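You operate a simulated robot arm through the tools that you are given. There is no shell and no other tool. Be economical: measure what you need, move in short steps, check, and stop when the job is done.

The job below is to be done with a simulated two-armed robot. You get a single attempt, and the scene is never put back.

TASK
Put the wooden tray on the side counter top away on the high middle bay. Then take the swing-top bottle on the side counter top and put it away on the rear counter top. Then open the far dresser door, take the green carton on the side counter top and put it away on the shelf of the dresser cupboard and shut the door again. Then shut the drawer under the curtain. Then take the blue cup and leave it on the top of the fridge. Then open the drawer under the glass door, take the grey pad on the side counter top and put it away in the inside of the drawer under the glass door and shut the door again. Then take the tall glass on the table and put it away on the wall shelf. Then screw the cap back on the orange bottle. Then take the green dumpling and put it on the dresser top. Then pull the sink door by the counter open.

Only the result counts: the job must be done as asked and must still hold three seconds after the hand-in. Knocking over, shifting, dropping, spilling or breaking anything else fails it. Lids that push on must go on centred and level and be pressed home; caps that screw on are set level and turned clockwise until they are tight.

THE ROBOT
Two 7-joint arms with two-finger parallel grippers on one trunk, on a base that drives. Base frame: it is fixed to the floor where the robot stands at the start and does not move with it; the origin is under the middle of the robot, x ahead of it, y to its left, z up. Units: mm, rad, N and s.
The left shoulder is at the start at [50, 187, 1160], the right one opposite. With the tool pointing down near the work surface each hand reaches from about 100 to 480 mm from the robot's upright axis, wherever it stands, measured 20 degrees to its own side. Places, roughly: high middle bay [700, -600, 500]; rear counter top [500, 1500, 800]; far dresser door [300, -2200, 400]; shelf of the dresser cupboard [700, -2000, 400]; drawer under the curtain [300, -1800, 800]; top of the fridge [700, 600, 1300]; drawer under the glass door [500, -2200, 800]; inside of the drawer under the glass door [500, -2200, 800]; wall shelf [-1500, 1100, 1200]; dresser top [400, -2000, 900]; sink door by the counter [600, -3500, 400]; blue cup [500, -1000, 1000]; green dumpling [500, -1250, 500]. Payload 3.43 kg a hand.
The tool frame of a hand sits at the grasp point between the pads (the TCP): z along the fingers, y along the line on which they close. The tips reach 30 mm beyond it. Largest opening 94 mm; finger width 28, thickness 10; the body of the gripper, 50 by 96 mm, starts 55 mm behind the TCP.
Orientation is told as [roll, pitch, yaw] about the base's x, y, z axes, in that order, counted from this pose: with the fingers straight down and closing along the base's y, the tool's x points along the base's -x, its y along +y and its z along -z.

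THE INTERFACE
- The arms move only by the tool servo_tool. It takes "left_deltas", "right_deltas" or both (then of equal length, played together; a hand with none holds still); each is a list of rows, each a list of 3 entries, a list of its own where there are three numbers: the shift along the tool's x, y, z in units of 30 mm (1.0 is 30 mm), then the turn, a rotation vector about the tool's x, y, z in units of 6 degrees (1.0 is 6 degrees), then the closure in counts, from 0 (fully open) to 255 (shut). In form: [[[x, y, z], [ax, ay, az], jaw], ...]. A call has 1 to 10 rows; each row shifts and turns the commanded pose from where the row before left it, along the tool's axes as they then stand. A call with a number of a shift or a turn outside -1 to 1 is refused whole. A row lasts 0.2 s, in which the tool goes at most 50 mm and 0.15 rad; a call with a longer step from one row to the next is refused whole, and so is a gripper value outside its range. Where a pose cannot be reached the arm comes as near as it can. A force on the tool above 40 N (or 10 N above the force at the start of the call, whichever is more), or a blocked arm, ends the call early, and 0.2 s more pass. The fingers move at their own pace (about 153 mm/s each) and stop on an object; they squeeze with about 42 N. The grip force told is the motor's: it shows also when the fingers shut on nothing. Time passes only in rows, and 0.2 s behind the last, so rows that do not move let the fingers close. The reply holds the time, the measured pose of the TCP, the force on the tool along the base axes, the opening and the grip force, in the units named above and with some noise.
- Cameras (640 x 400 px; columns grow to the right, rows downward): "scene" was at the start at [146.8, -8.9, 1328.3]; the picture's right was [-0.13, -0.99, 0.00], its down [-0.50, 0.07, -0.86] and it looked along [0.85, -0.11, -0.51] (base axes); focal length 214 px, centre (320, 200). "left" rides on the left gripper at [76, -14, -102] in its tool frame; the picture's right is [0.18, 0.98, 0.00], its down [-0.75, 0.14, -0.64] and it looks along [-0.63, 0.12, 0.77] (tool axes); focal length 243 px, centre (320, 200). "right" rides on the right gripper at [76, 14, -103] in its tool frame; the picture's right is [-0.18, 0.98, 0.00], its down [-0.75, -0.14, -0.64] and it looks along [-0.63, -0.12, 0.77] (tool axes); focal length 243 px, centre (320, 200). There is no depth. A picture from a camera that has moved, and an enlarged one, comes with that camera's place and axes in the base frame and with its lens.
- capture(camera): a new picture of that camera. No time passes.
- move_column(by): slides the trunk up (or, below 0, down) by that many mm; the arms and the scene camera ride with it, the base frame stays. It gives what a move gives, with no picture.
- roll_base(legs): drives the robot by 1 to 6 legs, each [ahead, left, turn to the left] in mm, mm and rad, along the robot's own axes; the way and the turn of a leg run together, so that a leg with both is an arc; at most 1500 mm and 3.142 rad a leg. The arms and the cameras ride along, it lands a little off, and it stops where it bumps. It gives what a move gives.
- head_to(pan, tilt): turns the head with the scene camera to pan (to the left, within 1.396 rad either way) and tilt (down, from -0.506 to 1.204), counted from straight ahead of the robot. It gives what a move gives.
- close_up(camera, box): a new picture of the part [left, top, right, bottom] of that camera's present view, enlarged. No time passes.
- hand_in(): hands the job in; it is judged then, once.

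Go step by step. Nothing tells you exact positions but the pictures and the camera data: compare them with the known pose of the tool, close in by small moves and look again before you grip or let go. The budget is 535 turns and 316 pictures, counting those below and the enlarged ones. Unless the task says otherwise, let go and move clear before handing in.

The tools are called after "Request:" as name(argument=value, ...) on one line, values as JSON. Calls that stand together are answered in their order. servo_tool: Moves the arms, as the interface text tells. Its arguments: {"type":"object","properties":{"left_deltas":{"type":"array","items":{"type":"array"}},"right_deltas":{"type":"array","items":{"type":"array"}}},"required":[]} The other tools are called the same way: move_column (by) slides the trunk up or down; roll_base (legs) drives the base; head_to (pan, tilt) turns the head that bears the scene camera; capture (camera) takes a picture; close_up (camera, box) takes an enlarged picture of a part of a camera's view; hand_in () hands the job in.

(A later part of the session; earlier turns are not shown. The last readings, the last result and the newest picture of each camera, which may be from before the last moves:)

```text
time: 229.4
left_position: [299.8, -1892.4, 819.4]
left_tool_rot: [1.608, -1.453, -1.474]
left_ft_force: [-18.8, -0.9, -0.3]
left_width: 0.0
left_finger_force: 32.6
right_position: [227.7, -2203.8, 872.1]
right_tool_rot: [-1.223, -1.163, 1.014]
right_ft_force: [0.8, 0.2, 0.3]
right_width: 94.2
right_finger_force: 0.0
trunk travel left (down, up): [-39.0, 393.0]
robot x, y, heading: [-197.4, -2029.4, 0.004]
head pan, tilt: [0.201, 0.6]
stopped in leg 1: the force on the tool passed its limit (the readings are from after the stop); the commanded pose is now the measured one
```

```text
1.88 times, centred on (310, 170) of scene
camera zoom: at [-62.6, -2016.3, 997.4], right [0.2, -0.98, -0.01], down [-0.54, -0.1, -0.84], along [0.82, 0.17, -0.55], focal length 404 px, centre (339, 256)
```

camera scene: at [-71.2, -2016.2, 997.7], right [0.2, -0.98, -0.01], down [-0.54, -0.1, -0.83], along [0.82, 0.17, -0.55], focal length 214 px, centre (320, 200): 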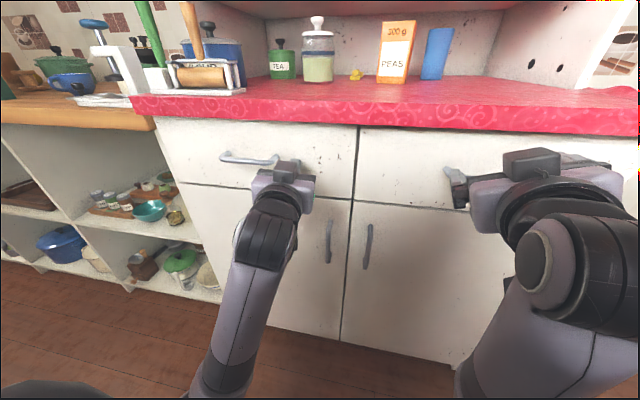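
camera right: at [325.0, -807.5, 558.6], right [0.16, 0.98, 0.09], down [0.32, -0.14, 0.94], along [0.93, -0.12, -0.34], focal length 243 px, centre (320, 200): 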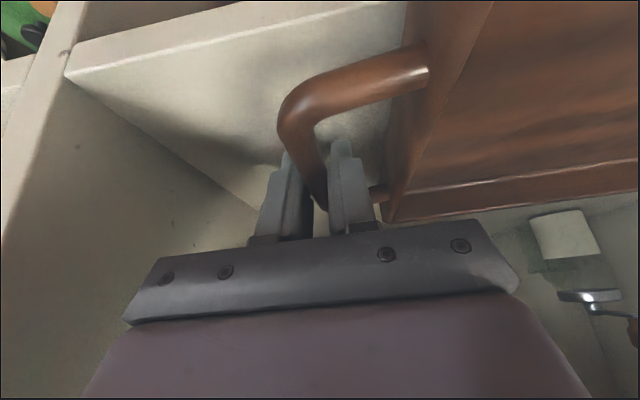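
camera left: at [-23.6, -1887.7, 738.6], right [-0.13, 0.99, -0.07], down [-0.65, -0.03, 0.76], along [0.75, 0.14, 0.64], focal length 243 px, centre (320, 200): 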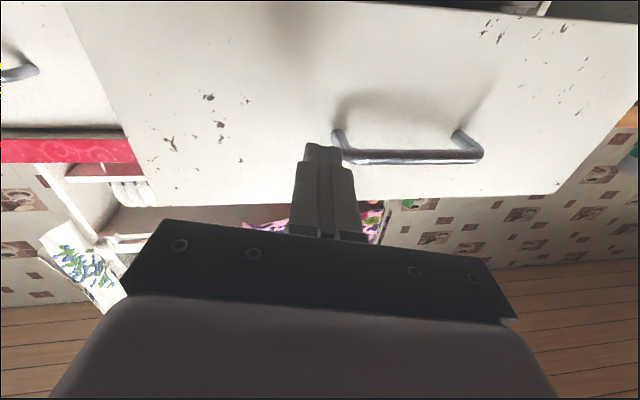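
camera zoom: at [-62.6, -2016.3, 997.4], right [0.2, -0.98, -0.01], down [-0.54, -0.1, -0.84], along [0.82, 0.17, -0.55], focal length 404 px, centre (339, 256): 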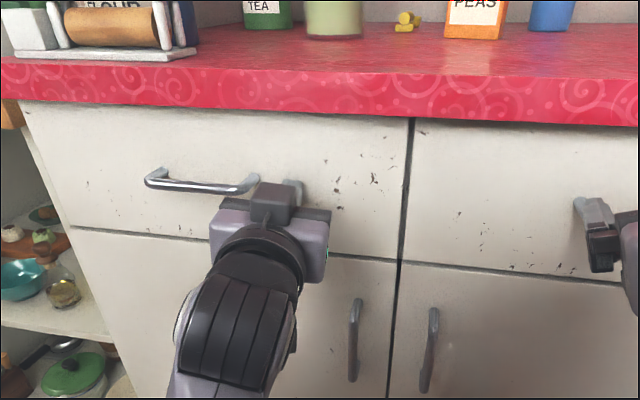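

Request:
roll_base(legs=[[-150, 0, 0], [0, -155, 0]])

Request:
move_column(by=-38)

Request:
servo_tool(left_deltas=[[[0.8, 0, 0], [0, 0, 0], 0], [[0.8, 0, 0], [0, 0, 0], 0], [[0.8, 0, 0], [0, 0, 0], 0], [[0.8, 0, 0], [0, 0, 0], 0], [[0.8, 0, 0], [0, 0, 0], 0]])

Request:
capture(camera="left")

Request:
capture(camera="scene")

```text
time: 231.8
left_position: [153.0, -2048.3, 817.8]
left_tool_rot: [1.608, -1.452, -1.477]
left_ft_force: [0.9, 0.1, -0.6]
left_width: 0.0
left_finger_force: 32.5
right_position: [81.5, -2360.2, 870.5]
right_tool_rot: [-1.218, -1.162, 1.006]
right_ft_force: [-0.3, -0.3, 0.2]
right_width: 93.8
right_finger_force: 0.1
trunk travel left (down, up): [-39.0, 393.0]
robot x, y, heading: [-340.4, -2184.2, -0.002]
head pan, tilt: [0.201, 0.6]
```

```text
time: 232.6
left_position: [143.3, -2052.2, 829.4]
left_tool_rot: [1.912, -1.44, -1.778]
left_ft_force: [0.2, -0.5, -0.1]
left_width: 0.0
left_finger_force: 33.3
right_position: [67.8, -2362.5, 871.6]
right_tool_rot: [-1.268, -1.182, 1.049]
right_ft_force: [0.1, -0.4, 1.1]
right_width: 93.8
right_finger_force: 0.0
trunk travel left (down, up): [-1.0, 431.0]
robot x, y, heading: [-344.8, -2185.0, -0.0]
head pan, tilt: [0.201, 0.6]
```

```text
time: 233.2
left_position: [146.9, -2051.7, 856.8]
left_tool_rot: [2.724, -1.352, -2.586]
left_ft_force: [0.6, 0.1, -0.5]
left_width: 94.2
left_finger_force: 0.0
right_position: [65.8, -2362.7, 868.9]
right_tool_rot: [-1.28, -1.183, 1.061]
right_ft_force: [-0.5, -0.2, -0.3]
right_width: 94.2
right_finger_force: 0.0
trunk travel left (down, up): [-1.0, 431.0]
robot x, y, heading: [-342.6, -2187.6, -0.004]
head pan, tilt: [0.201, 0.6]
stopped in row 3 (left hand): the arm was blocked; the commanded pose is now the measured one
```

```text
173 pictures are left
camera left: at [63.9, -2068.2, 760.4], right [-0.11, 0.99, -0.09], down [-0.78, -0.03, 0.62], along [0.61, 0.14, 0.78], focal length 243 px, centre (320, 200)
```

left: 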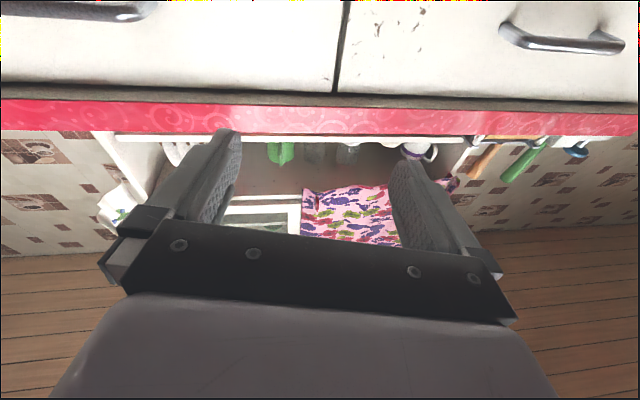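

```text
172 pictures are left
camera scene: at [-229.1, -2176.5, 988.6], right [0.2, -0.98, -0.01], down [-0.52, -0.1, -0.85], along [0.83, 0.17, -0.52], focal length 214 px, centre (320, 200)
```

scene: 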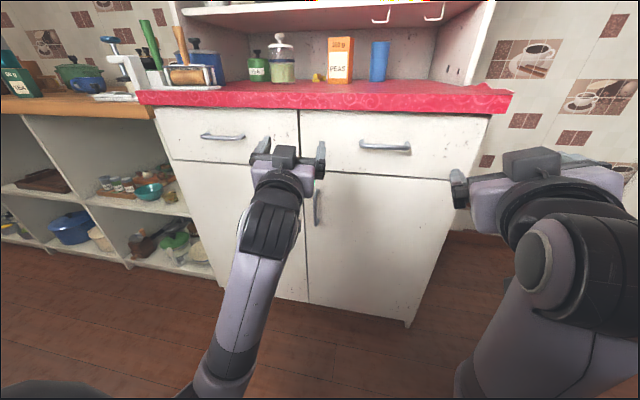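

Request:
move_column(by=230)

Request:
servo_tool(left_deltas=[[[0.3, 0, 0], [0, 1, 0], 0], [[0.5, 0, 0], [0, 1, 0], 0], [[0.6, 0, 0.3], [0, 1, 0], 0], [[0.7, 0, 0.3], [0, 1, 0], 0], [[0.7, 0, 0.5], [0, 1, 0], 0], [[0.7, 0, 0.5], [0, 1, 0], 0], [[0.7, 0, 0.6], [0, 0, 0], 0], [[0.7, 0, 0.6], [0, 0, 0], 0]])

Request:
capture(camera="scene")

```text
time: 235.7
left_position: [167.0, -2040.3, 1027.0]
left_tool_rot: [2.707, -1.393, -2.567]
left_ft_force: [0.8, 1.2, -0.9]
left_width: 93.9
left_finger_force: 0.1
right_position: [89.8, -2354.7, 1048.0]
right_tool_rot: [-1.199, -1.147, 0.989]
right_ft_force: [1.0, 0.0, 0.7]
right_width: 94.0
right_finger_force: 0.0
trunk travel left (down, up): [-231.0, 201.0]
robot x, y, heading: [-341.2, -2186.4, -0.001]
head pan, tilt: [0.201, 0.6]
```

```text
time: 236.7
left_position: [188.2, -1995.6, 958.8]
left_tool_rot: [0.802, -1.277, -0.567]
left_ft_force: [0.2, 0.1, -0.6]
left_width: 93.9
left_finger_force: 0.0
right_position: [90.3, -2355.3, 1048.5]
right_tool_rot: [-1.202, -1.147, 0.989]
right_ft_force: [-0.1, -0.1, -0.1]
right_width: 93.9
right_finger_force: 0.1
trunk travel left (down, up): [-231.0, 201.0]
robot x, y, heading: [-343.6, -2183.1, -0.004]
head pan, tilt: [0.201, 0.6]
stopped in row 4 (left hand): the arm was blocked; the commanded pose is now the measured one
```

```text
171 pictures are left
camera scene: at [-197.9, -2165.1, 1178.1], right [0.2, -0.98, 0.0], down [-0.55, -0.11, -0.83], along [0.81, 0.16, -0.56], focal length 214 px, centre (320, 200)
```

scene: 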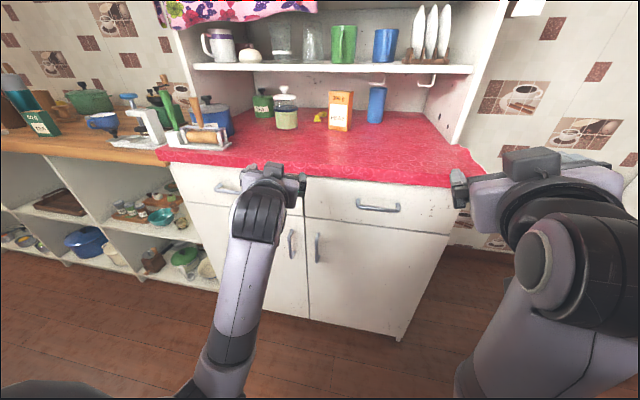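

Request:
roll_base(legs=[[-130, 0, 0]])

Request:
servo_tool(left_deltas=[[[-0.1, 0, 0.9], [0, 0, 0], 0], [[-0.1, 0, 0.9], [0, 0, 0], 0], [[-0.1, 0, 0.9], [0, 0, 0], 0], [[0, 0, 0.9], [0, 1, 0], 0], [[0, 0, 0.9], [0, 1, 0], 0], [[0, 0, 0.9], [0, 1, 0], 0]])

Request:
servo_tool(left_deltas=[[[0.7, 0, 0.4], [0, 0, -0.5], 0], [[0.7, 0, 0.4], [0, 0, -0.5], 0], [[0.7, 0, 0.4], [0, 0, 0], 0], [[0.7, 0, 0.4], [0, 0, 0], 0], [[0.7, 0, 0.4], [0, 0, 0], 0], [[0.7, 0, 0.4], [0, 0, 0], 0]])

Request:
capture(camera="scene")

```text
time: 238.0
left_position: [51.8, -1995.1, 957.4]
left_tool_rot: [0.8, -1.276, -0.562]
left_ft_force: [0.1, 0.3, -0.2]
left_width: 93.9
left_finger_force: 0.0
right_position: [-43.9, -2352.7, 1049.3]
right_tool_rot: [-1.201, -1.147, 0.994]
right_ft_force: [0.2, 0.3, 0.3]
right_width: 93.8
right_finger_force: 0.0
trunk travel left (down, up): [-231.0, 201.0]
robot x, y, heading: [-476.7, -2184.1, 0.002]
head pan, tilt: [0.201, 0.6]
```

```text
time: 239.4
left_position: [207.8, -1952.5, 925.6]
left_tool_rot: [0.4, -1.012, -0.131]
left_ft_force: [-0.7, -0.3, 0.2]
left_width: 93.9
left_finger_force: 0.1
right_position: [-44.0, -2352.2, 1049.8]
right_tool_rot: [-1.2, -1.147, 0.992]
right_ft_force: [-0.3, -0.6, 0.1]
right_width: 93.8
right_finger_force: 0.0
trunk travel left (down, up): [-231.0, 201.0]
robot x, y, heading: [-476.8, -2186.1, -0.003]
head pan, tilt: [0.201, 0.6]
```

```text
time: 240.8
left_position: [200.9, -1933.7, 780.9]
left_tool_rot: [0.237, -1.044, 0.063]
left_ft_force: [0.8, -0.5, -0.4]
left_width: 94.4
left_finger_force: 0.0
right_position: [-43.5, -2351.9, 1048.9]
right_tool_rot: [-1.199, -1.146, 0.993]
right_ft_force: [-0.3, -0.2, 0.6]
right_width: 93.9
right_finger_force: 0.1
trunk travel left (down, up): [-231.0, 201.0]
robot x, y, heading: [-474.5, -2183.7, 0.001]
head pan, tilt: [0.201, 0.6]
```

```text
170 pictures are left
camera scene: at [-332.8, -2164.6, 1178.1], right [0.2, -0.98, 0.0], down [-0.55, -0.11, -0.83], along [0.81, 0.17, -0.56], focal length 214 px, centre (320, 200)
```

scene: 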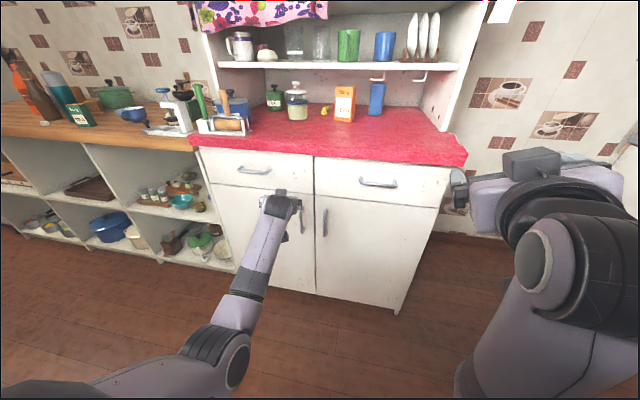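

Request:
servo_tool(left_deltas=[[[0.8, 0, 0.4], [0.75, 0, 0], 0], [[0.8, 0, 0.4], [0.75, 0, 0], 0], [[0.8, 0, 0.4], [0.75, 0, 0], 0], [[0.8, 0, 0.4], [0, 0, 0], 0], [[0.7, 0, 0.3], [0, 0, 0], 0]])

Request:
roll_base(legs=[[0, -118, 0]])

Request:
capture(camera="left")

Request:
capture(camera="scene")

```text
time: 242.0
left_position: [192.0, -1929.6, 651.6]
left_tool_rot: [0.001, -1.046, 0.061]
left_ft_force: [-0.3, -0.6, -0.4]
left_width: 94.0
left_finger_force: 0.2
right_position: [-43.4, -2352.1, 1048.6]
right_tool_rot: [-1.201, -1.147, 0.994]
right_ft_force: [-0.3, 0.4, -0.2]
right_width: 94.1
right_finger_force: 0.2
trunk travel left (down, up): [-231.0, 201.0]
robot x, y, heading: [-476.3, -2184.8, 0.004]
head pan, tilt: [0.201, 0.6]
```

```text
time: 243.2
left_position: [191.5, -2049.5, 651.6]
left_tool_rot: [0.003, -1.046, 0.061]
left_ft_force: [0.3, 0.9, 0.0]
left_width: 94.1
left_finger_force: 0.1
right_position: [-43.7, -2472.4, 1048.9]
right_tool_rot: [-1.2, -1.147, 0.99]
right_ft_force: [-0.3, -0.4, 0.8]
right_width: 93.7
right_finger_force: 0.0
trunk travel left (down, up): [-231.0, 201.0]
robot x, y, heading: [-475.9, -2304.6, 0.0]
head pan, tilt: [0.201, 0.6]
```

```text
169 pictures are left
camera left: at [66.4, -2071.2, 637.7], right [-0.15, 0.98, -0.16], down [-0.19, 0.13, 0.97], along [0.97, 0.18, 0.16], focal length 243 px, centre (320, 200)
```

left: 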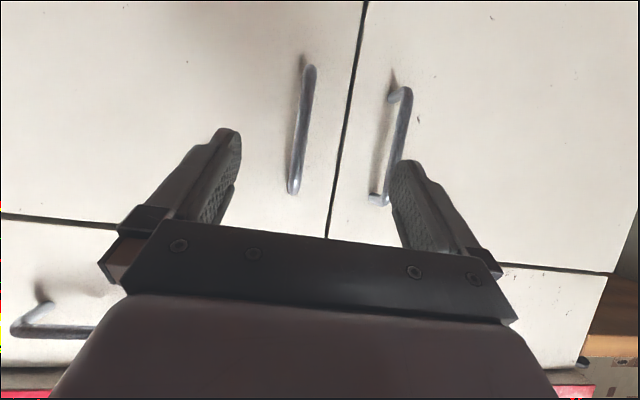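

```text
168 pictures are left
camera scene: at [-332.7, -2283.9, 1178.0], right [0.2, -0.98, 0.0], down [-0.55, -0.11, -0.83], along [0.81, 0.16, -0.56], focal length 214 px, centre (320, 200)
```

scene: 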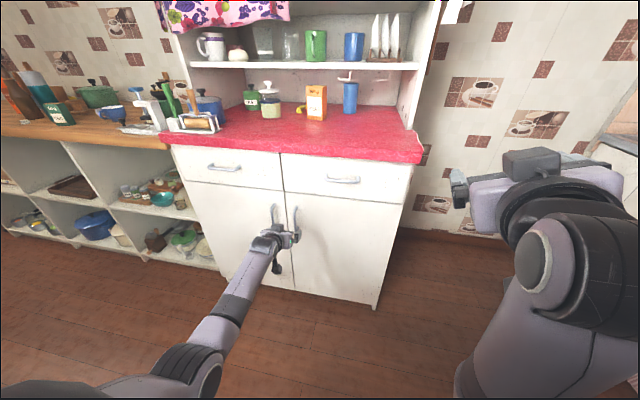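

Request:
servo_tool(left_deltas=[[[-0.25, -0.1, 0.8], [0, 0, 0], 92], [[-0.25, -0.1, 0.8], [0, 0, 0], 92], [[-0.25, -0.1, 0.8], [0, 0, 0], 92]])

Request:
capture(camera="left")

```text
time: 244.0
left_position: [253.5, -2051.3, 640.7]
left_tool_rot: [-0.002, -1.047, 0.064]
left_ft_force: [0.1, -0.2, -0.4]
left_width: 60.0
left_finger_force: 0.1
left hand out of reach, approached as far as the arm can: row 3
right_position: [-44.3, -2471.7, 1048.1]
right_tool_rot: [-1.201, -1.147, 0.994]
right_ft_force: [-0.7, -0.3, 0.1]
right_width: 94.0
right_finger_force: 0.0
trunk travel left (down, up): [-231.0, 201.0]
robot x, y, heading: [-477.2, -2303.6, 0.0]
head pan, tilt: [0.201, 0.6]
```

```text
167 pictures are left
camera left: at [127.5, -2073.0, 625.7], right [-0.15, 0.97, -0.16], down [-0.19, 0.13, 0.97], along [0.97, 0.18, 0.16], focal length 243 px, centre (320, 200)
```

left: 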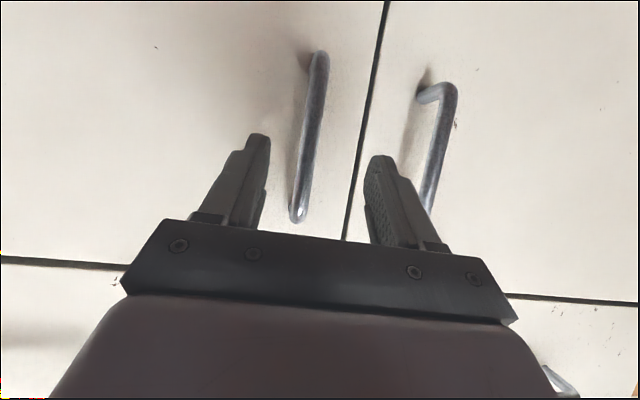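

Request:
roll_base(legs=[[46, 0, 0]])

Request:
capture(camera="left")

```text
time: 245.0
left_position: [296.2, -2052.5, 636.8]
left_tool_rot: [-0.001, -1.04, 0.059]
left_ft_force: [-0.4, -0.6, 0.4]
left_width: 59.9
left_finger_force: 0.1
right_position: [-0.2, -2472.3, 1050.0]
right_tool_rot: [-1.199, -1.144, 0.99]
right_ft_force: [-0.3, -0.3, 0.3]
right_width: 94.0
right_finger_force: 0.0
trunk travel left (down, up): [-231.0, 201.0]
robot x, y, heading: [-434.5, -2306.4, 0.001]
head pan, tilt: [0.201, 0.6]
stopped in leg 1: the force on the tool passed its limit (the readings are from after the stop); the commanded pose is now the measured one
```

```text
166 pictures are left
camera left: at [169.5, -2074.0, 623.4], right [-0.15, 0.98, -0.16], down [-0.18, 0.13, 0.97], along [0.97, 0.18, 0.16], focal length 243 px, centre (320, 200)
```

left: 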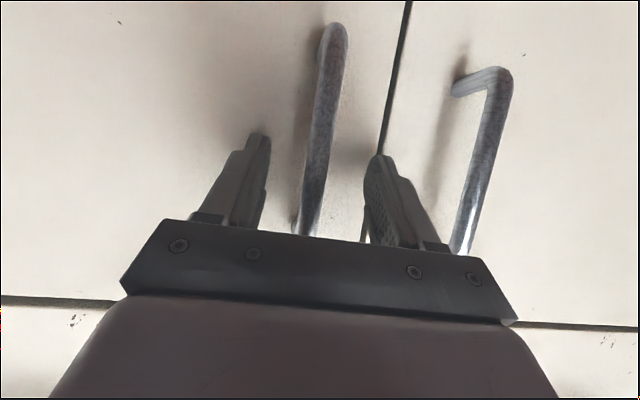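

Request:
servo_tool(left_deltas=[[[0, 0, -0.1], [0, 0, 0], 255], [[0, 0, 0], [0, 0, 0], 255], [[0, 0, 0], [0, 0, 0], 255]])

Request:
roll_base(legs=[[-110, -16, 0]])

Request:
capture(camera="scene")

```text
time: 245.8
left_position: [293.0, -2056.5, 638.7]
left_tool_rot: [-0.001, -1.04, 0.055]
left_ft_force: [2.5, -13.7, -5.9]
left_width: 16.4
left_finger_force: 45.0
right_position: [1.5, -2473.1, 1048.1]
right_tool_rot: [-1.195, -1.147, 0.986]
right_ft_force: [-0.4, -0.7, 0.2]
right_width: 93.8
right_finger_force: 0.1
trunk travel left (down, up): [-231.0, 201.0]
robot x, y, heading: [-433.8, -2302.0, -0.001]
head pan, tilt: [0.201, 0.6]
```

```text
time: 247.1
left_position: [185.5, -2082.0, 639.1]
left_tool_rot: [-0.012, -1.039, 0.057]
left_ft_force: [0.8, -0.2, 0.9]
left_width: 15.9
left_finger_force: 45.1
right_position: [-108.1, -2489.1, 1049.4]
right_tool_rot: [-1.199, -1.146, 0.988]
right_ft_force: [-0.1, 0.7, -0.1]
right_width: 94.0
right_finger_force: 0.0
trunk travel left (down, up): [-231.0, 201.0]
robot x, y, heading: [-542.2, -2318.3, -0.002]
head pan, tilt: [0.201, 0.6]
stopped in leg 1: the force on the tool passed its limit (the readings are from after the stop); the commanded pose is now the measured one
```

```text
165 pictures are left
camera scene: at [-396.4, -2300.1, 1178.1], right [0.2, -0.98, 0.0], down [-0.55, -0.11, -0.83], along [0.81, 0.16, -0.56], focal length 214 px, centre (320, 200)
```

scene: 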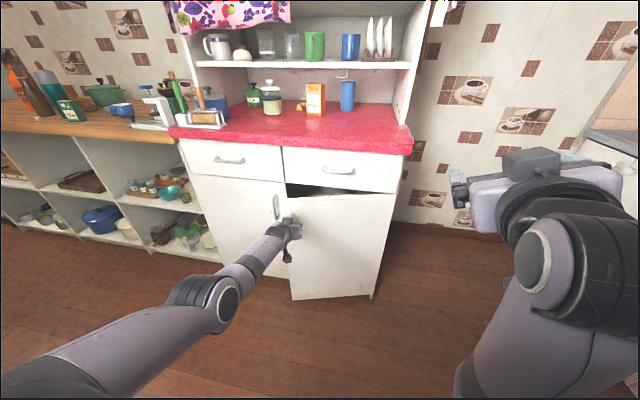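

Request:
roll_base(legs=[[71, -218, 0.3]])

Request:
capture(camera="scene")

```text
time: 248.9
left_position: [183.3, -2082.7, 638.6]
left_tool_rot: [-0.016, -1.039, 0.368]
left_ft_force: [7.0, -15.9, 0.7]
left_width: 16.0
left_finger_force: 44.7
right_position: [27.5, -2556.5, 1048.7]
right_tool_rot: [-1.197, -1.145, 1.295]
right_ft_force: [0.3, -0.7, -0.4]
right_width: 93.8
right_finger_force: 0.1
trunk travel left (down, up): [-231.0, 201.0]
robot x, y, heading: [-435.3, -2525.9, 0.308]
head pan, tilt: [0.201, 0.6]
```

```text
164 pictures are left
camera scene: at [-303.5, -2465.1, 1178.1], right [0.49, -0.87, 0.0], down [-0.49, -0.27, -0.83], along [0.72, 0.4, -0.56], focal length 214 px, centre (320, 200)
```

scene: 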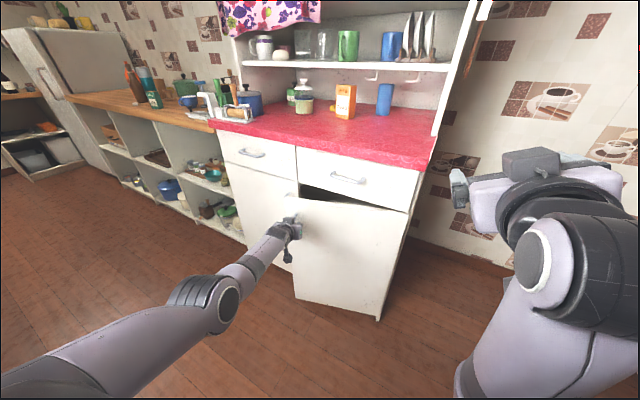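

Request:
roll_base(legs=[[-35, -216, 0.3]])

Request:
capture(camera="scene")

```text
time: 250.5
left_position: [92.1, -2135.5, 637.1]
left_tool_rot: [-0.028, -1.037, 0.67]
left_ft_force: [22.7, -30.1, -1.6]
left_width: 15.9
left_finger_force: 45.1
right_position: [80.4, -2625.1, 1047.3]
right_tool_rot: [-1.195, -1.146, 1.599]
right_ft_force: [-0.5, 0.5, 0.0]
right_width: 93.9
right_finger_force: 0.0
trunk travel left (down, up): [-231.0, 201.0]
robot x, y, heading: [-372.6, -2738.1, 0.612]
head pan, tilt: [0.201, 0.6]
```

```text
163 pictures are left
camera scene: at [-261.6, -2635.4, 1178.0], right [0.73, -0.69, 0.0], down [-0.39, -0.41, -0.83], along [0.57, 0.6, -0.56], focal length 214 px, centre (320, 200)
```

scene: 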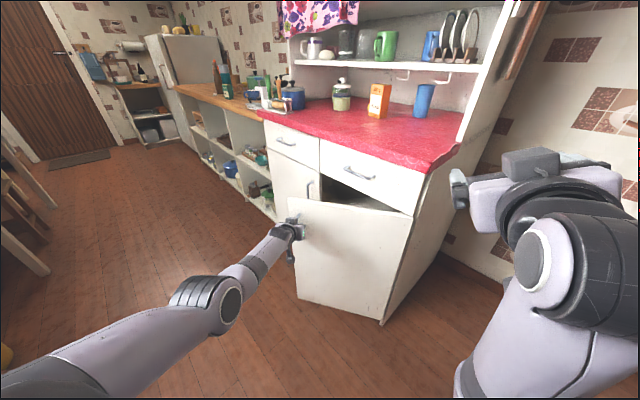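

Request:
roll_base(legs=[[-78, -231, 0.3]])

Request:
capture(camera="scene")

```text
time: 252.3
left_position: [-5.5, -2238.9, 638.1]
left_tool_rot: [-0.022, -1.038, 0.972]
left_ft_force: [-31.7, 20.9, 5.0]
left_width: 15.9
left_finger_force: 45.0
right_position: [133.1, -2719.2, 1049.8]
right_tool_rot: [-1.201, -1.144, 1.904]
right_ft_force: [-0.1, 0.1, 0.8]
right_width: 93.9
right_finger_force: 0.1
trunk travel left (down, up): [-231.0, 201.0]
robot x, y, heading: [-262.0, -2959.9, 0.909]
head pan, tilt: [0.201, 0.6]
```

```text
162 pictures are left
camera scene: at [-191.3, -2828.1, 1178.2], right [0.9, -0.44, 0.0], down [-0.25, -0.51, -0.83], along [0.37, 0.74, -0.56], focal length 214 px, centre (320, 200)
```

scene: 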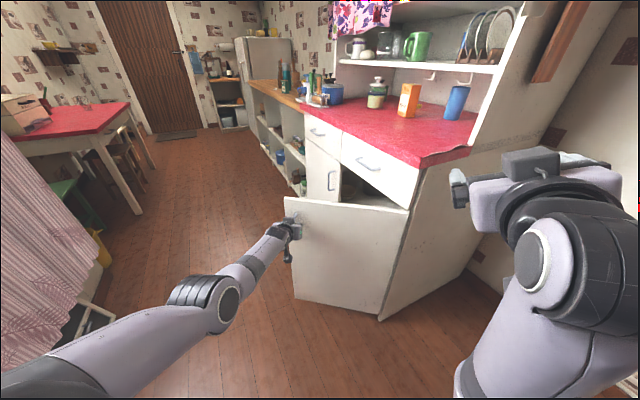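

Request:
roll_base(legs=[[-124, -252, 0.28]])

Request:
capture(camera="scene")

```text
time: 254.5
left_position: [-65.9, -2404.5, 638.1]
left_tool_rot: [-0.003, -1.038, 1.238]
left_ft_force: [0.2, 0.3, 0.7]
left_width: 15.9
left_finger_force: 45.1
right_position: [206.3, -2832.4, 1049.0]
right_tool_rot: [-1.201, -1.144, 2.171]
right_ft_force: [0.4, 0.5, 0.3]
right_width: 93.9
right_finger_force: 0.1
trunk travel left (down, up): [-231.0, 201.0]
robot x, y, heading: [-109.4, -3171.3, 1.181]
head pan, tilt: [0.201, 0.6]
stopped in leg 1: the robot was blocked; the commanded pose is now the measured one
```

```text
161 pictures are left
camera scene: at [-75.5, -3024.8, 1178.0], right [0.98, -0.19, 0.0], down [-0.11, -0.55, -0.83], along [0.15, 0.81, -0.56], focal length 214 px, centre (320, 200)
```

scene: 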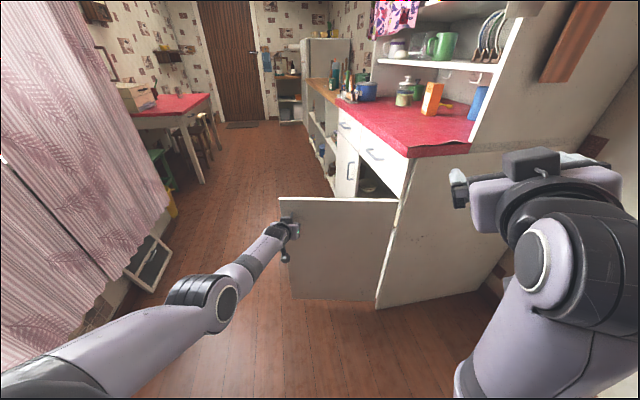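

Request:
servo_tool(left_deltas=[[[0, 0, 0], [0, 0, 0], 0], [[0, 0, 0], [0, 0, 0], 0], [[0, 0, 0], [0, 0, 0], 0]])

Request:
move_column(by=110)

Request:
head_to(pan=-1.3, tilt=0.6)

Request:
capture(camera="scene")

```text
time: 255.3
left_position: [-64.9, -2403.3, 638.0]
left_tool_rot: [-0.002, -1.038, 1.24]
left_ft_force: [-0.4, 0.0, -0.6]
left_width: 94.1
left_finger_force: 0.0
right_position: [206.2, -2831.6, 1048.6]
right_tool_rot: [-1.199, -1.145, 2.169]
right_ft_force: [0.7, 1.1, -0.4]
right_width: 94.1
right_finger_force: 0.0
trunk travel left (down, up): [-231.0, 201.0]
robot x, y, heading: [-113.0, -3168.1, 1.178]
head pan, tilt: [0.201, 0.6]
```

```text
time: 256.7
left_position: [-66.0, -2403.5, 747.1]
left_tool_rot: [0.001, -1.038, 1.239]
left_ft_force: [0.7, 0.2, -0.6]
left_width: 93.9
left_finger_force: 0.0
right_position: [206.1, -2832.5, 1158.7]
right_tool_rot: [-1.201, -1.145, 2.169]
right_ft_force: [0.4, 0.5, 0.6]
right_width: 93.8
right_finger_force: 0.0
trunk travel left (down, up): [-341.0, 91.0]
robot x, y, heading: [-110.2, -3171.4, 1.177]
head pan, tilt: [0.201, 0.6]
```

```text
time: 258.3
left_position: [-66.6, -2404.0, 747.9]
left_tool_rot: [-0.001, -1.038, 1.241]
left_ft_force: [0.0, -0.2, 0.2]
left_width: 93.9
left_finger_force: 0.0
right_position: [207.6, -2830.4, 1158.6]
right_tool_rot: [-1.199, -1.145, 2.172]
right_ft_force: [0.1, -0.1, 0.4]
right_width: 94.0
right_finger_force: 0.0
trunk travel left (down, up): [-341.0, 91.0]
robot x, y, heading: [-112.3, -3168.1, 1.177]
head pan, tilt: [-1.3, 0.6]
```

```text
160 pictures are left
camera scene: at [-4.4, -3122.0, 1288.0], right [-0.12, -0.99, 0.0], down [-0.56, 0.07, -0.83], along [0.82, -0.1, -0.56], focal length 214 px, centre (320, 200)
```

scene: 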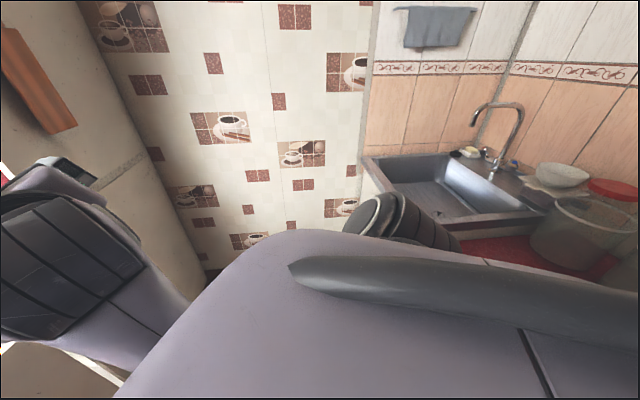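

Request:
move_column(by=90)

Request:
roll_base(legs=[[25, 370, 0], [0, 0, 0.39], [1450, 0, 0], [550, 0, 0]])

Request:
head_to(pan=-0.3, tilt=0.5)

Request:
capture(camera="scene")

```text
time: 259.5
left_position: [-66.5, -2405.0, 837.1]
left_tool_rot: [-0.002, -1.038, 1.239]
left_ft_force: [1.3, -0.6, 0.1]
left_width: 93.8
left_finger_force: 0.1
right_position: [206.4, -2832.6, 1249.2]
right_tool_rot: [-1.199, -1.146, 2.169]
right_ft_force: [-0.3, 0.0, 0.8]
right_width: 94.2
right_finger_force: 0.2
trunk travel left (down, up): [-431.0, 1.0]
robot x, y, heading: [-115.5, -3169.9, 1.181]
head pan, tilt: [-1.3, 0.6]
```

```text
time: 272.6
left_position: [-668.1, -277.0, 837.4]
left_tool_rot: [-0.002, -1.038, 1.613]
left_ft_force: [-0.4, -0.1, -0.2]
left_width: 94.1
left_finger_force: 0.1
right_position: [-257.3, -574.5, 1249.4]
right_tool_rot: [-1.199, -1.145, 2.547]
right_ft_force: [-0.7, 0.0, 0.1]
right_width: 93.7
right_finger_force: 0.0
trunk travel left (down, up): [-431.0, 1.0]
robot x, y, heading: [-427.3, -1005.4, 1.552]
head pan, tilt: [-1.3, 0.6]
```

```text
time: 273.9
left_position: [-666.8, -276.8, 837.8]
left_tool_rot: [-0.001, -1.036, 1.614]
left_ft_force: [0.1, 0.7, 0.1]
left_width: 94.1
left_finger_force: 0.1
right_position: [-257.3, -575.8, 1248.9]
right_tool_rot: [-1.198, -1.145, 2.543]
right_ft_force: [0.5, 0.8, -0.2]
right_width: 93.9
right_finger_force: 0.0
trunk travel left (down, up): [-431.0, 1.0]
robot x, y, heading: [-432.2, -1003.4, 1.554]
head pan, tilt: [-0.3, 0.499]
```

```text
159 pictures are left
camera scene: at [-402.9, -857.6, 1387.1], right [0.95, -0.31, 0.0], down [-0.15, -0.46, -0.88], along [0.27, 0.83, -0.48], focal length 214 px, centre (320, 200)
```

scene: 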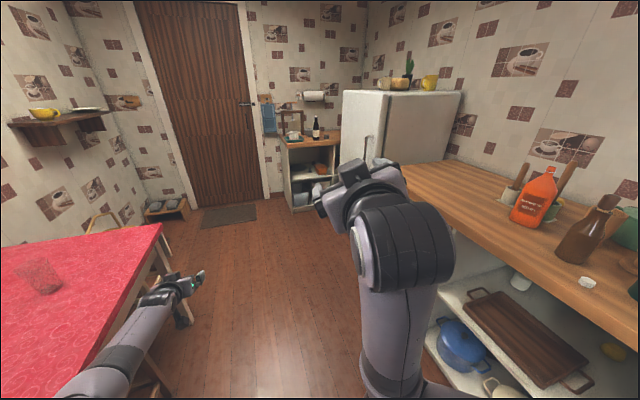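

Request:
roll_base(legs=[[0, 0, -1.554], [0, 150, 0]])

Request:
head_to(pan=-0.1, tilt=0.5)

Request:
capture(camera="scene")

```text
time: 279.0
left_position: [287.9, -599.8, 836.6]
left_tool_rot: [-0.005, -1.036, 0.074]
left_ft_force: [-0.4, 0.5, 0.3]
left_width: 94.2
left_finger_force: 0.0
right_position: [1.4, -1019.3, 1249.1]
right_tool_rot: [-1.201, -1.146, 1.005]
right_ft_force: [-0.3, 0.0, -0.3]
right_width: 94.2
right_finger_force: 0.1
trunk travel left (down, up): [-431.0, 1.0]
robot x, y, heading: [-434.0, -860.9, 0.015]
head pan, tilt: [-0.3, 0.499]
```

```text
time: 279.7
left_position: [286.0, -599.9, 837.5]
left_tool_rot: [-0.002, -1.037, 0.073]
left_ft_force: [-0.4, -0.3, 0.8]
left_width: 94.0
left_finger_force: 0.1
right_position: [2.3, -1019.3, 1248.6]
right_tool_rot: [-1.199, -1.146, 1.006]
right_ft_force: [0.6, 0.1, 0.0]
right_width: 94.1
right_finger_force: 0.1
trunk travel left (down, up): [-431.0, 1.0]
robot x, y, heading: [-433.1, -859.7, 0.018]
head pan, tilt: [-0.099, 0.499]
```

```text
158 pictures are left
camera scene: at [-285.5, -861.7, 1387.1], right [-0.08, -1.0, 0.0], down [-0.48, 0.04, -0.88], along [0.87, -0.07, -0.48], focal length 214 px, centre (320, 200)
```

scene: 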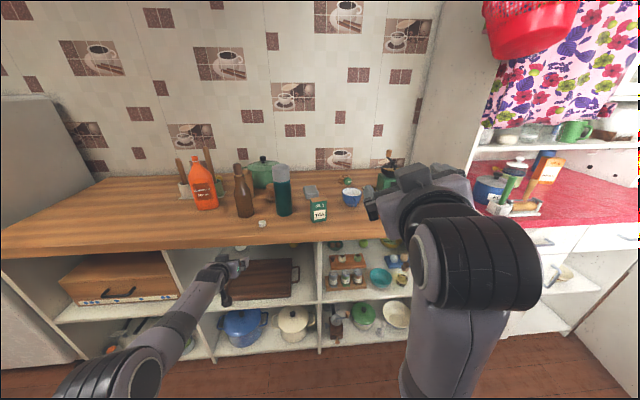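

Request:
servo_tool(right_deltas=[[[0, 0, 0.3], [-0.5, 0, 1], 0], [[0, 0, 0.5], [-0.5, 0, 1], 0], [[0.3, 0, 0.5], [-0.5, 0, 1], 0], [[0.5, 0, 0.5], [-0.5, 0.5, 0.8], 0], [[0.6, 0, 0.5], [0, 1, 0], 0], [[0.6, 0, 0.5], [0, 1, 0], 0], [[0.6, 0, 0.6], [0, 1, 0], 0], [[0.6, 0, 0.6], [0, 1, 0], 0], [[0.6, 0, 0.6], [0, 0.5, 0], 0]])

Request:
roll_base(legs=[[0, 125, -0.018], [150, 0, 0]])

Request:
capture(camera="scene")

Request:
capture(camera="right")

```text
time: 280.8
left_position: [287.4, -600.8, 837.9]
left_tool_rot: [-0.001, -1.04, 0.073]
left_ft_force: [-0.1, -0.4, 0.2]
left_width: 93.9
left_finger_force: 0.0
right_position: [56.2, -1064.1, 1211.2]
right_tool_rot: [-0.365, -1.319, 0.246]
right_ft_force: [0.3, -0.7, 0.4]
right_width: 93.7
right_finger_force: 0.1
trunk travel left (down, up): [-431.0, 1.0]
robot x, y, heading: [-435.9, -858.5, 0.019]
head pan, tilt: [-0.099, 0.499]
stopped in row 5 (right hand): the arm was blocked; the commanded pose is now the measured one
```

```text
time: 282.9
left_position: [381.5, -486.2, 819.5]
left_tool_rot: [0.02, -1.007, 0.035]
left_ft_force: [-15.2, -0.3, 7.9]
left_width: 93.9
left_finger_force: 0.0
right_position: [154.0, -945.9, 1211.1]
right_tool_rot: [-0.362, -1.318, 0.234]
right_ft_force: [0.2, 0.7, -1.0]
right_width: 94.1
right_finger_force: 0.0
trunk travel left (down, up): [-431.0, 1.0]
robot x, y, heading: [-329.7, -732.3, 0.003]
head pan, tilt: [-0.099, 0.499]
stopped in leg 2: the force on the tool passed its limit (the readings are from after the stop); the commanded pose is now the measured one
```

```text
157 pictures are left
camera scene: at [-185.2, -739.8, 1387.5], right [-0.09, -1.0, 0.0], down [-0.47, 0.05, -0.88], along [0.88, -0.08, -0.48], focal length 214 px, centre (320, 200)
```

scene: 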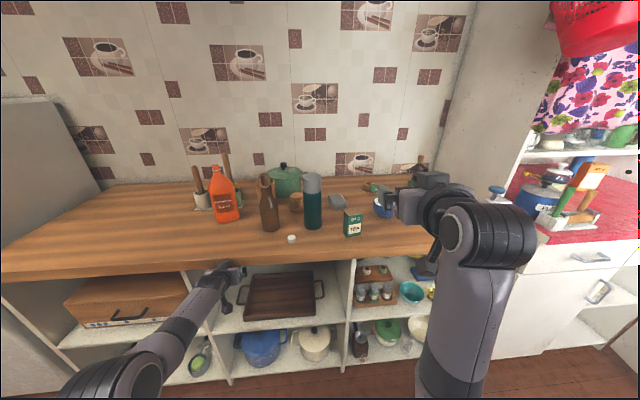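

```text
156 pictures are left
camera right: at [39.7, -921.4, 1160.9], right [0.16, 0.98, 0.09], down [-0.45, -0.01, 0.89], along [0.88, -0.18, 0.44], focal length 243 px, centre (320, 200)
```

right: 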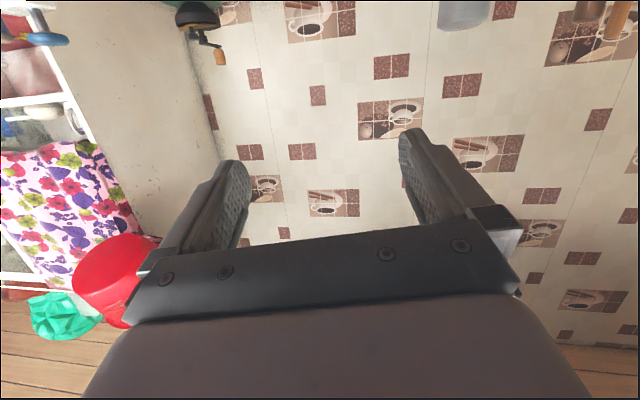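

Request:
roll_base(legs=[[-130, 0, 0]])

Request:
servo_tool(left_deltas=[[[-0.8, 0, -0.4], [0, -0.5, 1], 0], [[-0.8, 0, -0.4], [0, -0.5, 1], 0], [[-0.8, 0, -0.4], [0, -0.5, 1], 0], [[-0.8, 0, -0.4], [0, -0.5, 1], 0], [[-0.8, 0, -0.5], [0, 0, 0], 0], [[-0.8, 0, -0.5], [0, 0, 0], 0], [[-0.5, 0, -0.8], [0, 0, 0], 0], [[-0.5, 0, -0.8], [0, 0, -1], 0], [[-0.2, 0, -0.9], [0, 0, -1], 0], [[-0.2, 0, -0.9], [0, 0, -1], 0]])

Request:
servo_tool(left_deltas=[[[-0.2, 0, -0.9], [0, 0, -1], 0], [[-0.2, 0, -0.9], [0, 0, 0], 0], [[-0.2, 0, -0.9], [0, 0, 0], 0], [[-0.2, 0, -0.9], [0, 0, 0], 0], [[-0.2, 0, -0.9], [0, 0, 0], 0]], right_deltas=[[[0.3, 0, 0.8], [0, 0, 0.5], 0], [[0.3, 0, 0.8], [0, 0, 0.5], 0], [[0.4, 0, 0.7], [0, 1, 0.5], 0], [[0.4, 0, 0.7], [0, 1, 0], 0], [[0.5, 0, 0.6], [0, 1, 0], 0]])

Request:
capture(camera="scene")

```text
time: 284.2
left_position: [248.9, -486.2, 817.5]
left_tool_rot: [0.018, -1.004, 0.036]
left_ft_force: [0.1, -1.1, -0.3]
left_width: 94.5
left_finger_force: 0.1
right_position: [24.0, -946.0, 1211.8]
right_tool_rot: [-0.361, -1.316, 0.233]
right_ft_force: [0.1, -0.8, 0.4]
right_width: 94.1
right_finger_force: 0.1
trunk travel left (down, up): [-431.0, 1.0]
robot x, y, heading: [-463.8, -732.1, 0.005]
head pan, tilt: [-0.099, 0.499]
```

```text
time: 286.4
left_position: [160.2, -536.1, 1047.2]
left_tool_rot: [0.242, -1.196, -0.252]
left_ft_force: [-0.5, -0.1, -0.2]
left_width: 94.0
left_finger_force: 0.1
right_position: [23.9, -945.7, 1211.8]
right_tool_rot: [-0.362, -1.317, 0.232]
right_ft_force: [1.3, 1.7, 0.3]
right_width: 94.1
right_finger_force: 0.1
trunk travel left (down, up): [-431.0, 1.0]
robot x, y, heading: [-462.1, -732.8, 0.008]
head pan, tilt: [-0.099, 0.499]
```

```text
time: 287.6
left_position: [42.4, -539.0, 1121.3]
left_tool_rot: [-0.021, -1.207, 0.032]
left_ft_force: [0.3, 0.1, 0.7]
left_width: 94.0
left_finger_force: 0.1
right_position: [110.1, -954.7, 1125.2]
right_tool_rot: [0.124, -1.015, -0.263]
right_ft_force: [0.6, 0.4, -0.1]
right_width: 93.9
right_finger_force: 0.1
trunk travel left (down, up): [-431.0, 1.0]
robot x, y, heading: [-463.5, -736.2, 0.004]
head pan, tilt: [-0.099, 0.499]
```

```text
155 pictures are left
camera scene: at [-314.9, -740.1, 1387.1], right [-0.09, -1.0, 0.0], down [-0.48, 0.05, -0.88], along [0.87, -0.08, -0.48], focal length 214 px, centre (320, 200)
```

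scene: 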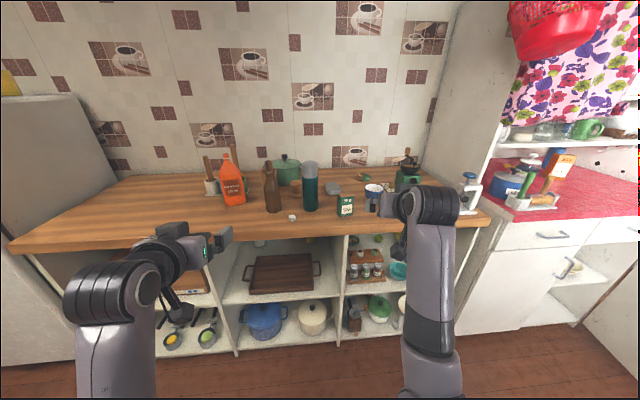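

Request:
servo_tool(right_deltas=[[[0.7, 0, 0.3], [-0.31, 0, -0.44], 0], [[0.7, 0, 0.3], [-0.31, 0, -0.44], 0], [[0.7, 0, 0.3], [-0.31, 0, -0.45], 0], [[0.7, 0, 0.4], [0, 0.5, 0], 0]])

Request:
roll_base(legs=[[0, 33, 0], [215, 0, 0]])

Request:
capture(camera="right")

```text
time: 288.6
left_position: [42.8, -537.6, 1121.6]
left_tool_rot: [-0.024, -1.205, 0.031]
left_ft_force: [-0.4, 0.3, 0.4]
left_width: 94.0
left_finger_force: 0.1
right_position: [98.0, -951.1, 1032.4]
right_tool_rot: [-0.009, -0.971, 0.007]
right_ft_force: [0.6, -0.6, 0.0]
right_width: 94.1
right_finger_force: 0.1
trunk travel left (down, up): [-431.0, 1.0]
robot x, y, heading: [-463.9, -737.4, 0.01]
head pan, tilt: [-0.099, 0.499]
```

```text
time: 290.7
left_position: [256.0, -504.1, 1120.9]
left_tool_rot: [-0.022, -1.206, 0.03]
left_ft_force: [-0.2, -0.4, -0.8]
left_width: 93.8
left_finger_force: 0.0
right_position: [312.8, -917.2, 1033.0]
right_tool_rot: [-0.009, -0.971, 0.007]
right_ft_force: [0.4, -0.5, 0.1]
right_width: 94.1
right_finger_force: 0.0
trunk travel left (down, up): [-431.0, 1.0]
robot x, y, heading: [-246.9, -700.1, 0.006]
head pan, tilt: [-0.099, 0.499]
```

```text
154 pictures are left
camera right: at [185.2, -902.0, 1028.6], right [0.11, 0.98, 0.15], down [-0.1, -0.14, 0.99], along [0.99, -0.12, 0.09], focal length 243 px, centre (320, 200)
```

right: 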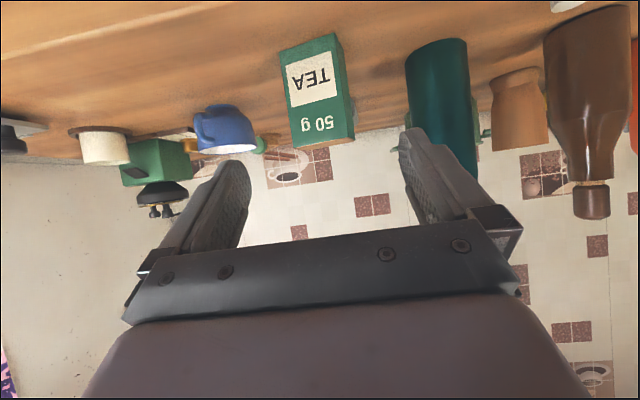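

Request:
servo_tool(right_deltas=[[[-0.07, -0.03, 0.9], [0, 0, 0], 0], [[-0.07, -0.03, 0.9], [0, 0, 0], 0], [[-0.07, -0.03, 0.9], [0, 0, 0], 0], [[-0.07, -0.03, 0.9], [0, 0, 0], 0]])

Request:
capture(camera="right")

```text
time: 291.7
left_position: [256.5, -503.5, 1120.4]
left_tool_rot: [-0.022, -1.205, 0.03]
left_ft_force: [-0.6, -0.9, -0.6]
left_width: 94.0
left_finger_force: 0.1
right_position: [406.4, -919.6, 979.5]
right_tool_rot: [-0.009, -0.971, 0.005]
right_ft_force: [-0.8, 0.4, 0.6]
right_width: 94.1
right_finger_force: 0.1
trunk travel left (down, up): [-431.0, 1.0]
robot x, y, heading: [-253.1, -698.4, -0.0]
head pan, tilt: [-0.099, 0.499]
```

```text
153 pictures are left
camera right: at [278.5, -904.2, 975.7], right [0.11, 0.98, 0.15], down [-0.1, -0.14, 0.99], along [0.99, -0.12, 0.09], focal length 243 px, centre (320, 200)
```

right: 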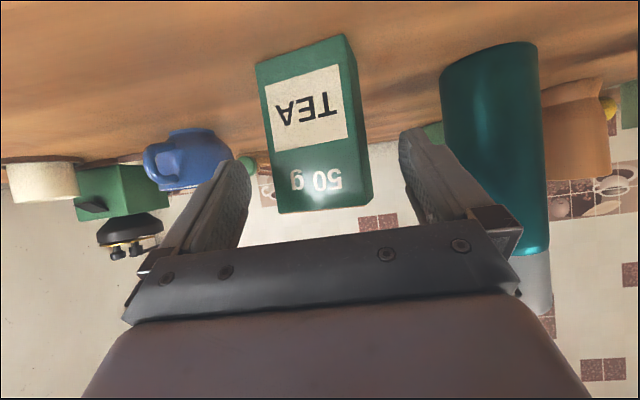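

Request:
servo_tool(right_deltas=[[[-0.08, -0.12, 0.9], [0, 0, 0], 0], [[-0.08, -0.1, 0.9], [0, 0, 0], 0], [[0, 0, 0], [0, 0, 0], 0]])

Request:
capture(camera="right")

```text
time: 292.5
left_position: [255.3, -503.9, 1121.7]
left_tool_rot: [-0.023, -1.207, 0.031]
left_ft_force: [0.3, -0.3, -0.6]
left_width: 94.1
left_finger_force: 0.0
right_position: [451.5, -928.4, 954.3]
right_tool_rot: [-0.008, -0.969, 0.003]
right_ft_force: [0.1, 0.5, 0.5]
right_width: 93.8
right_finger_force: 0.2
trunk travel left (down, up): [-431.0, 1.0]
robot x, y, heading: [-250.3, -703.0, 0.005]
head pan, tilt: [-0.099, 0.499]
```

```text
152 pictures are left
camera right: at [324.3, -913.2, 949.4], right [0.11, 0.98, 0.15], down [-0.1, -0.14, 0.99], along [0.99, -0.12, 0.09], focal length 243 px, centre (320, 200)
```

right: 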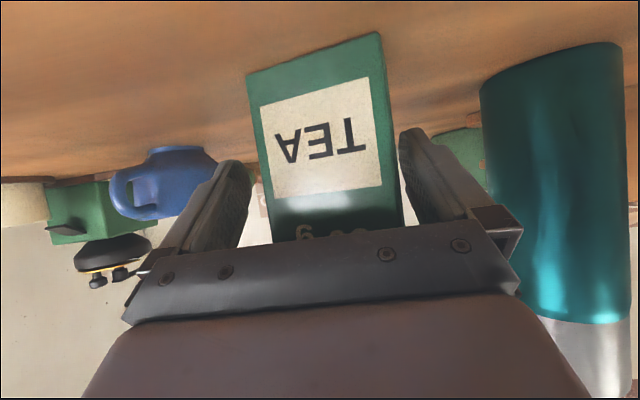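

Request:
servo_tool(right_deltas=[[[-0.15, 0, 0.22], [0, 0, 0], 0], [[0, 0, 0], [0, 0, 0], 200], [[0, 0, 0], [0, 0, 0], 255], [[0, 0, 0], [0, 0, 0], 255]])

Request:
servo_tool(right_deltas=[[[-0.3, 0, -0.2], [0, 0, 0], 255], [[-0.5, 0, -0.35], [0, 0, 0], 255], [[-0.5, 0, -0.35], [0, 0, 0], 255], [[-0.5, 0, -0.35], [0, 0, 0], 255]])

Request:
capture(camera="right")

```text
time: 293.5
left_position: [256.0, -504.2, 1121.5]
left_tool_rot: [-0.022, -1.205, 0.031]
left_ft_force: [-0.1, -0.6, -0.6]
left_width: 93.9
left_finger_force: 0.1
right_position: [458.3, -928.9, 954.8]
right_tool_rot: [-0.01, -0.971, 0.005]
right_ft_force: [-0.1, -0.8, -1.0]
right_width: 61.9
right_finger_force: 42.3
trunk travel left (down, up): [-431.0, 1.0]
robot x, y, heading: [-252.3, -700.3, 0.004]
head pan, tilt: [-0.099, 0.499]
```

```text
time: 294.5
left_position: [257.3, -504.0, 1121.3]
left_tool_rot: [-0.022, -1.206, 0.032]
left_ft_force: [-0.2, 0.0, 0.0]
left_width: 94.0
left_finger_force: 0.1
right_position: [460.3, -929.6, 1018.3]
right_tool_rot: [-0.01, -0.97, 0.004]
right_ft_force: [-0.3, 1.0, -0.4]
right_width: 61.6
right_finger_force: 42.1
trunk travel left (down, up): [-431.0, 1.0]
robot x, y, heading: [-251.9, -702.2, 0.002]
head pan, tilt: [-0.099, 0.499]
```

```text
151 pictures are left
camera right: at [333.2, -913.3, 1014.3], right [0.11, 0.98, 0.15], down [-0.1, -0.14, 0.99], along [0.99, -0.12, 0.09], focal length 243 px, centre (320, 200)
```

right: 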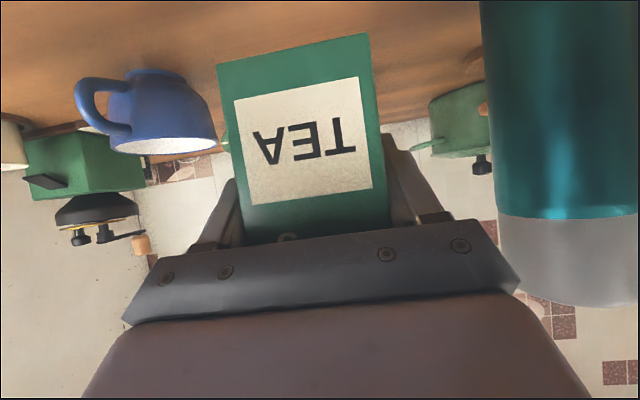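

Request:
roll_base(legs=[[-200, 0, 0], [0, -1330, 0]])

Request:
head_to(pan=-0.2, tilt=0.7)

Request:
capture(camera="scene")

```text
time: 302.5
left_position: [51.4, -1872.5, 1121.9]
left_tool_rot: [-0.022, -1.205, 0.017]
left_ft_force: [0.7, -0.3, 0.5]
left_width: 94.0
left_finger_force: 0.0
right_position: [250.6, -2298.8, 1019.0]
right_tool_rot: [-0.009, -0.971, -0.008]
right_ft_force: [-0.5, 0.1, -1.0]
right_width: 61.4
right_finger_force: 41.9
trunk travel left (down, up): [-431.0, 1.0]
robot x, y, heading: [-454.7, -2061.2, -0.007]
head pan, tilt: [-0.099, 0.499]
```

```text
time: 303.2
left_position: [51.2, -1872.1, 1120.9]
left_tool_rot: [-0.023, -1.205, 0.018]
left_ft_force: [-0.3, -0.3, 0.4]
left_width: 94.0
left_finger_force: 0.1
right_position: [250.6, -2300.1, 1018.5]
right_tool_rot: [-0.009, -0.97, -0.009]
right_ft_force: [0.5, 0.6, -1.3]
right_width: 61.5
right_finger_force: 41.7
trunk travel left (down, up): [-431.0, 1.0]
robot x, y, heading: [-457.5, -2058.5, -0.01]
head pan, tilt: [-0.201, 0.7]
```

```text
150 pictures are left
camera scene: at [-315.8, -2077.4, 1369.5], right [-0.21, -0.98, 0.0], down [-0.63, 0.13, -0.77], along [0.75, -0.16, -0.64], focal length 214 px, centre (320, 200)
```

scene: 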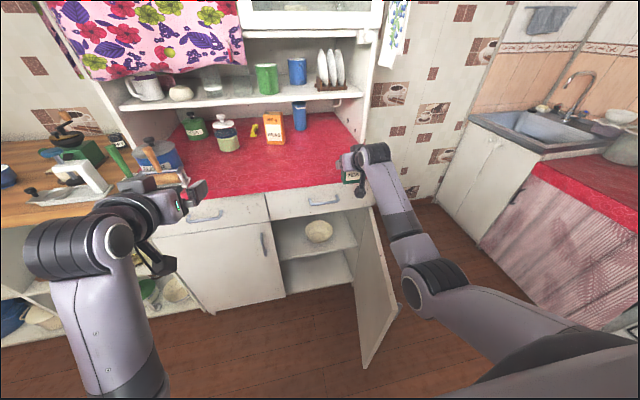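

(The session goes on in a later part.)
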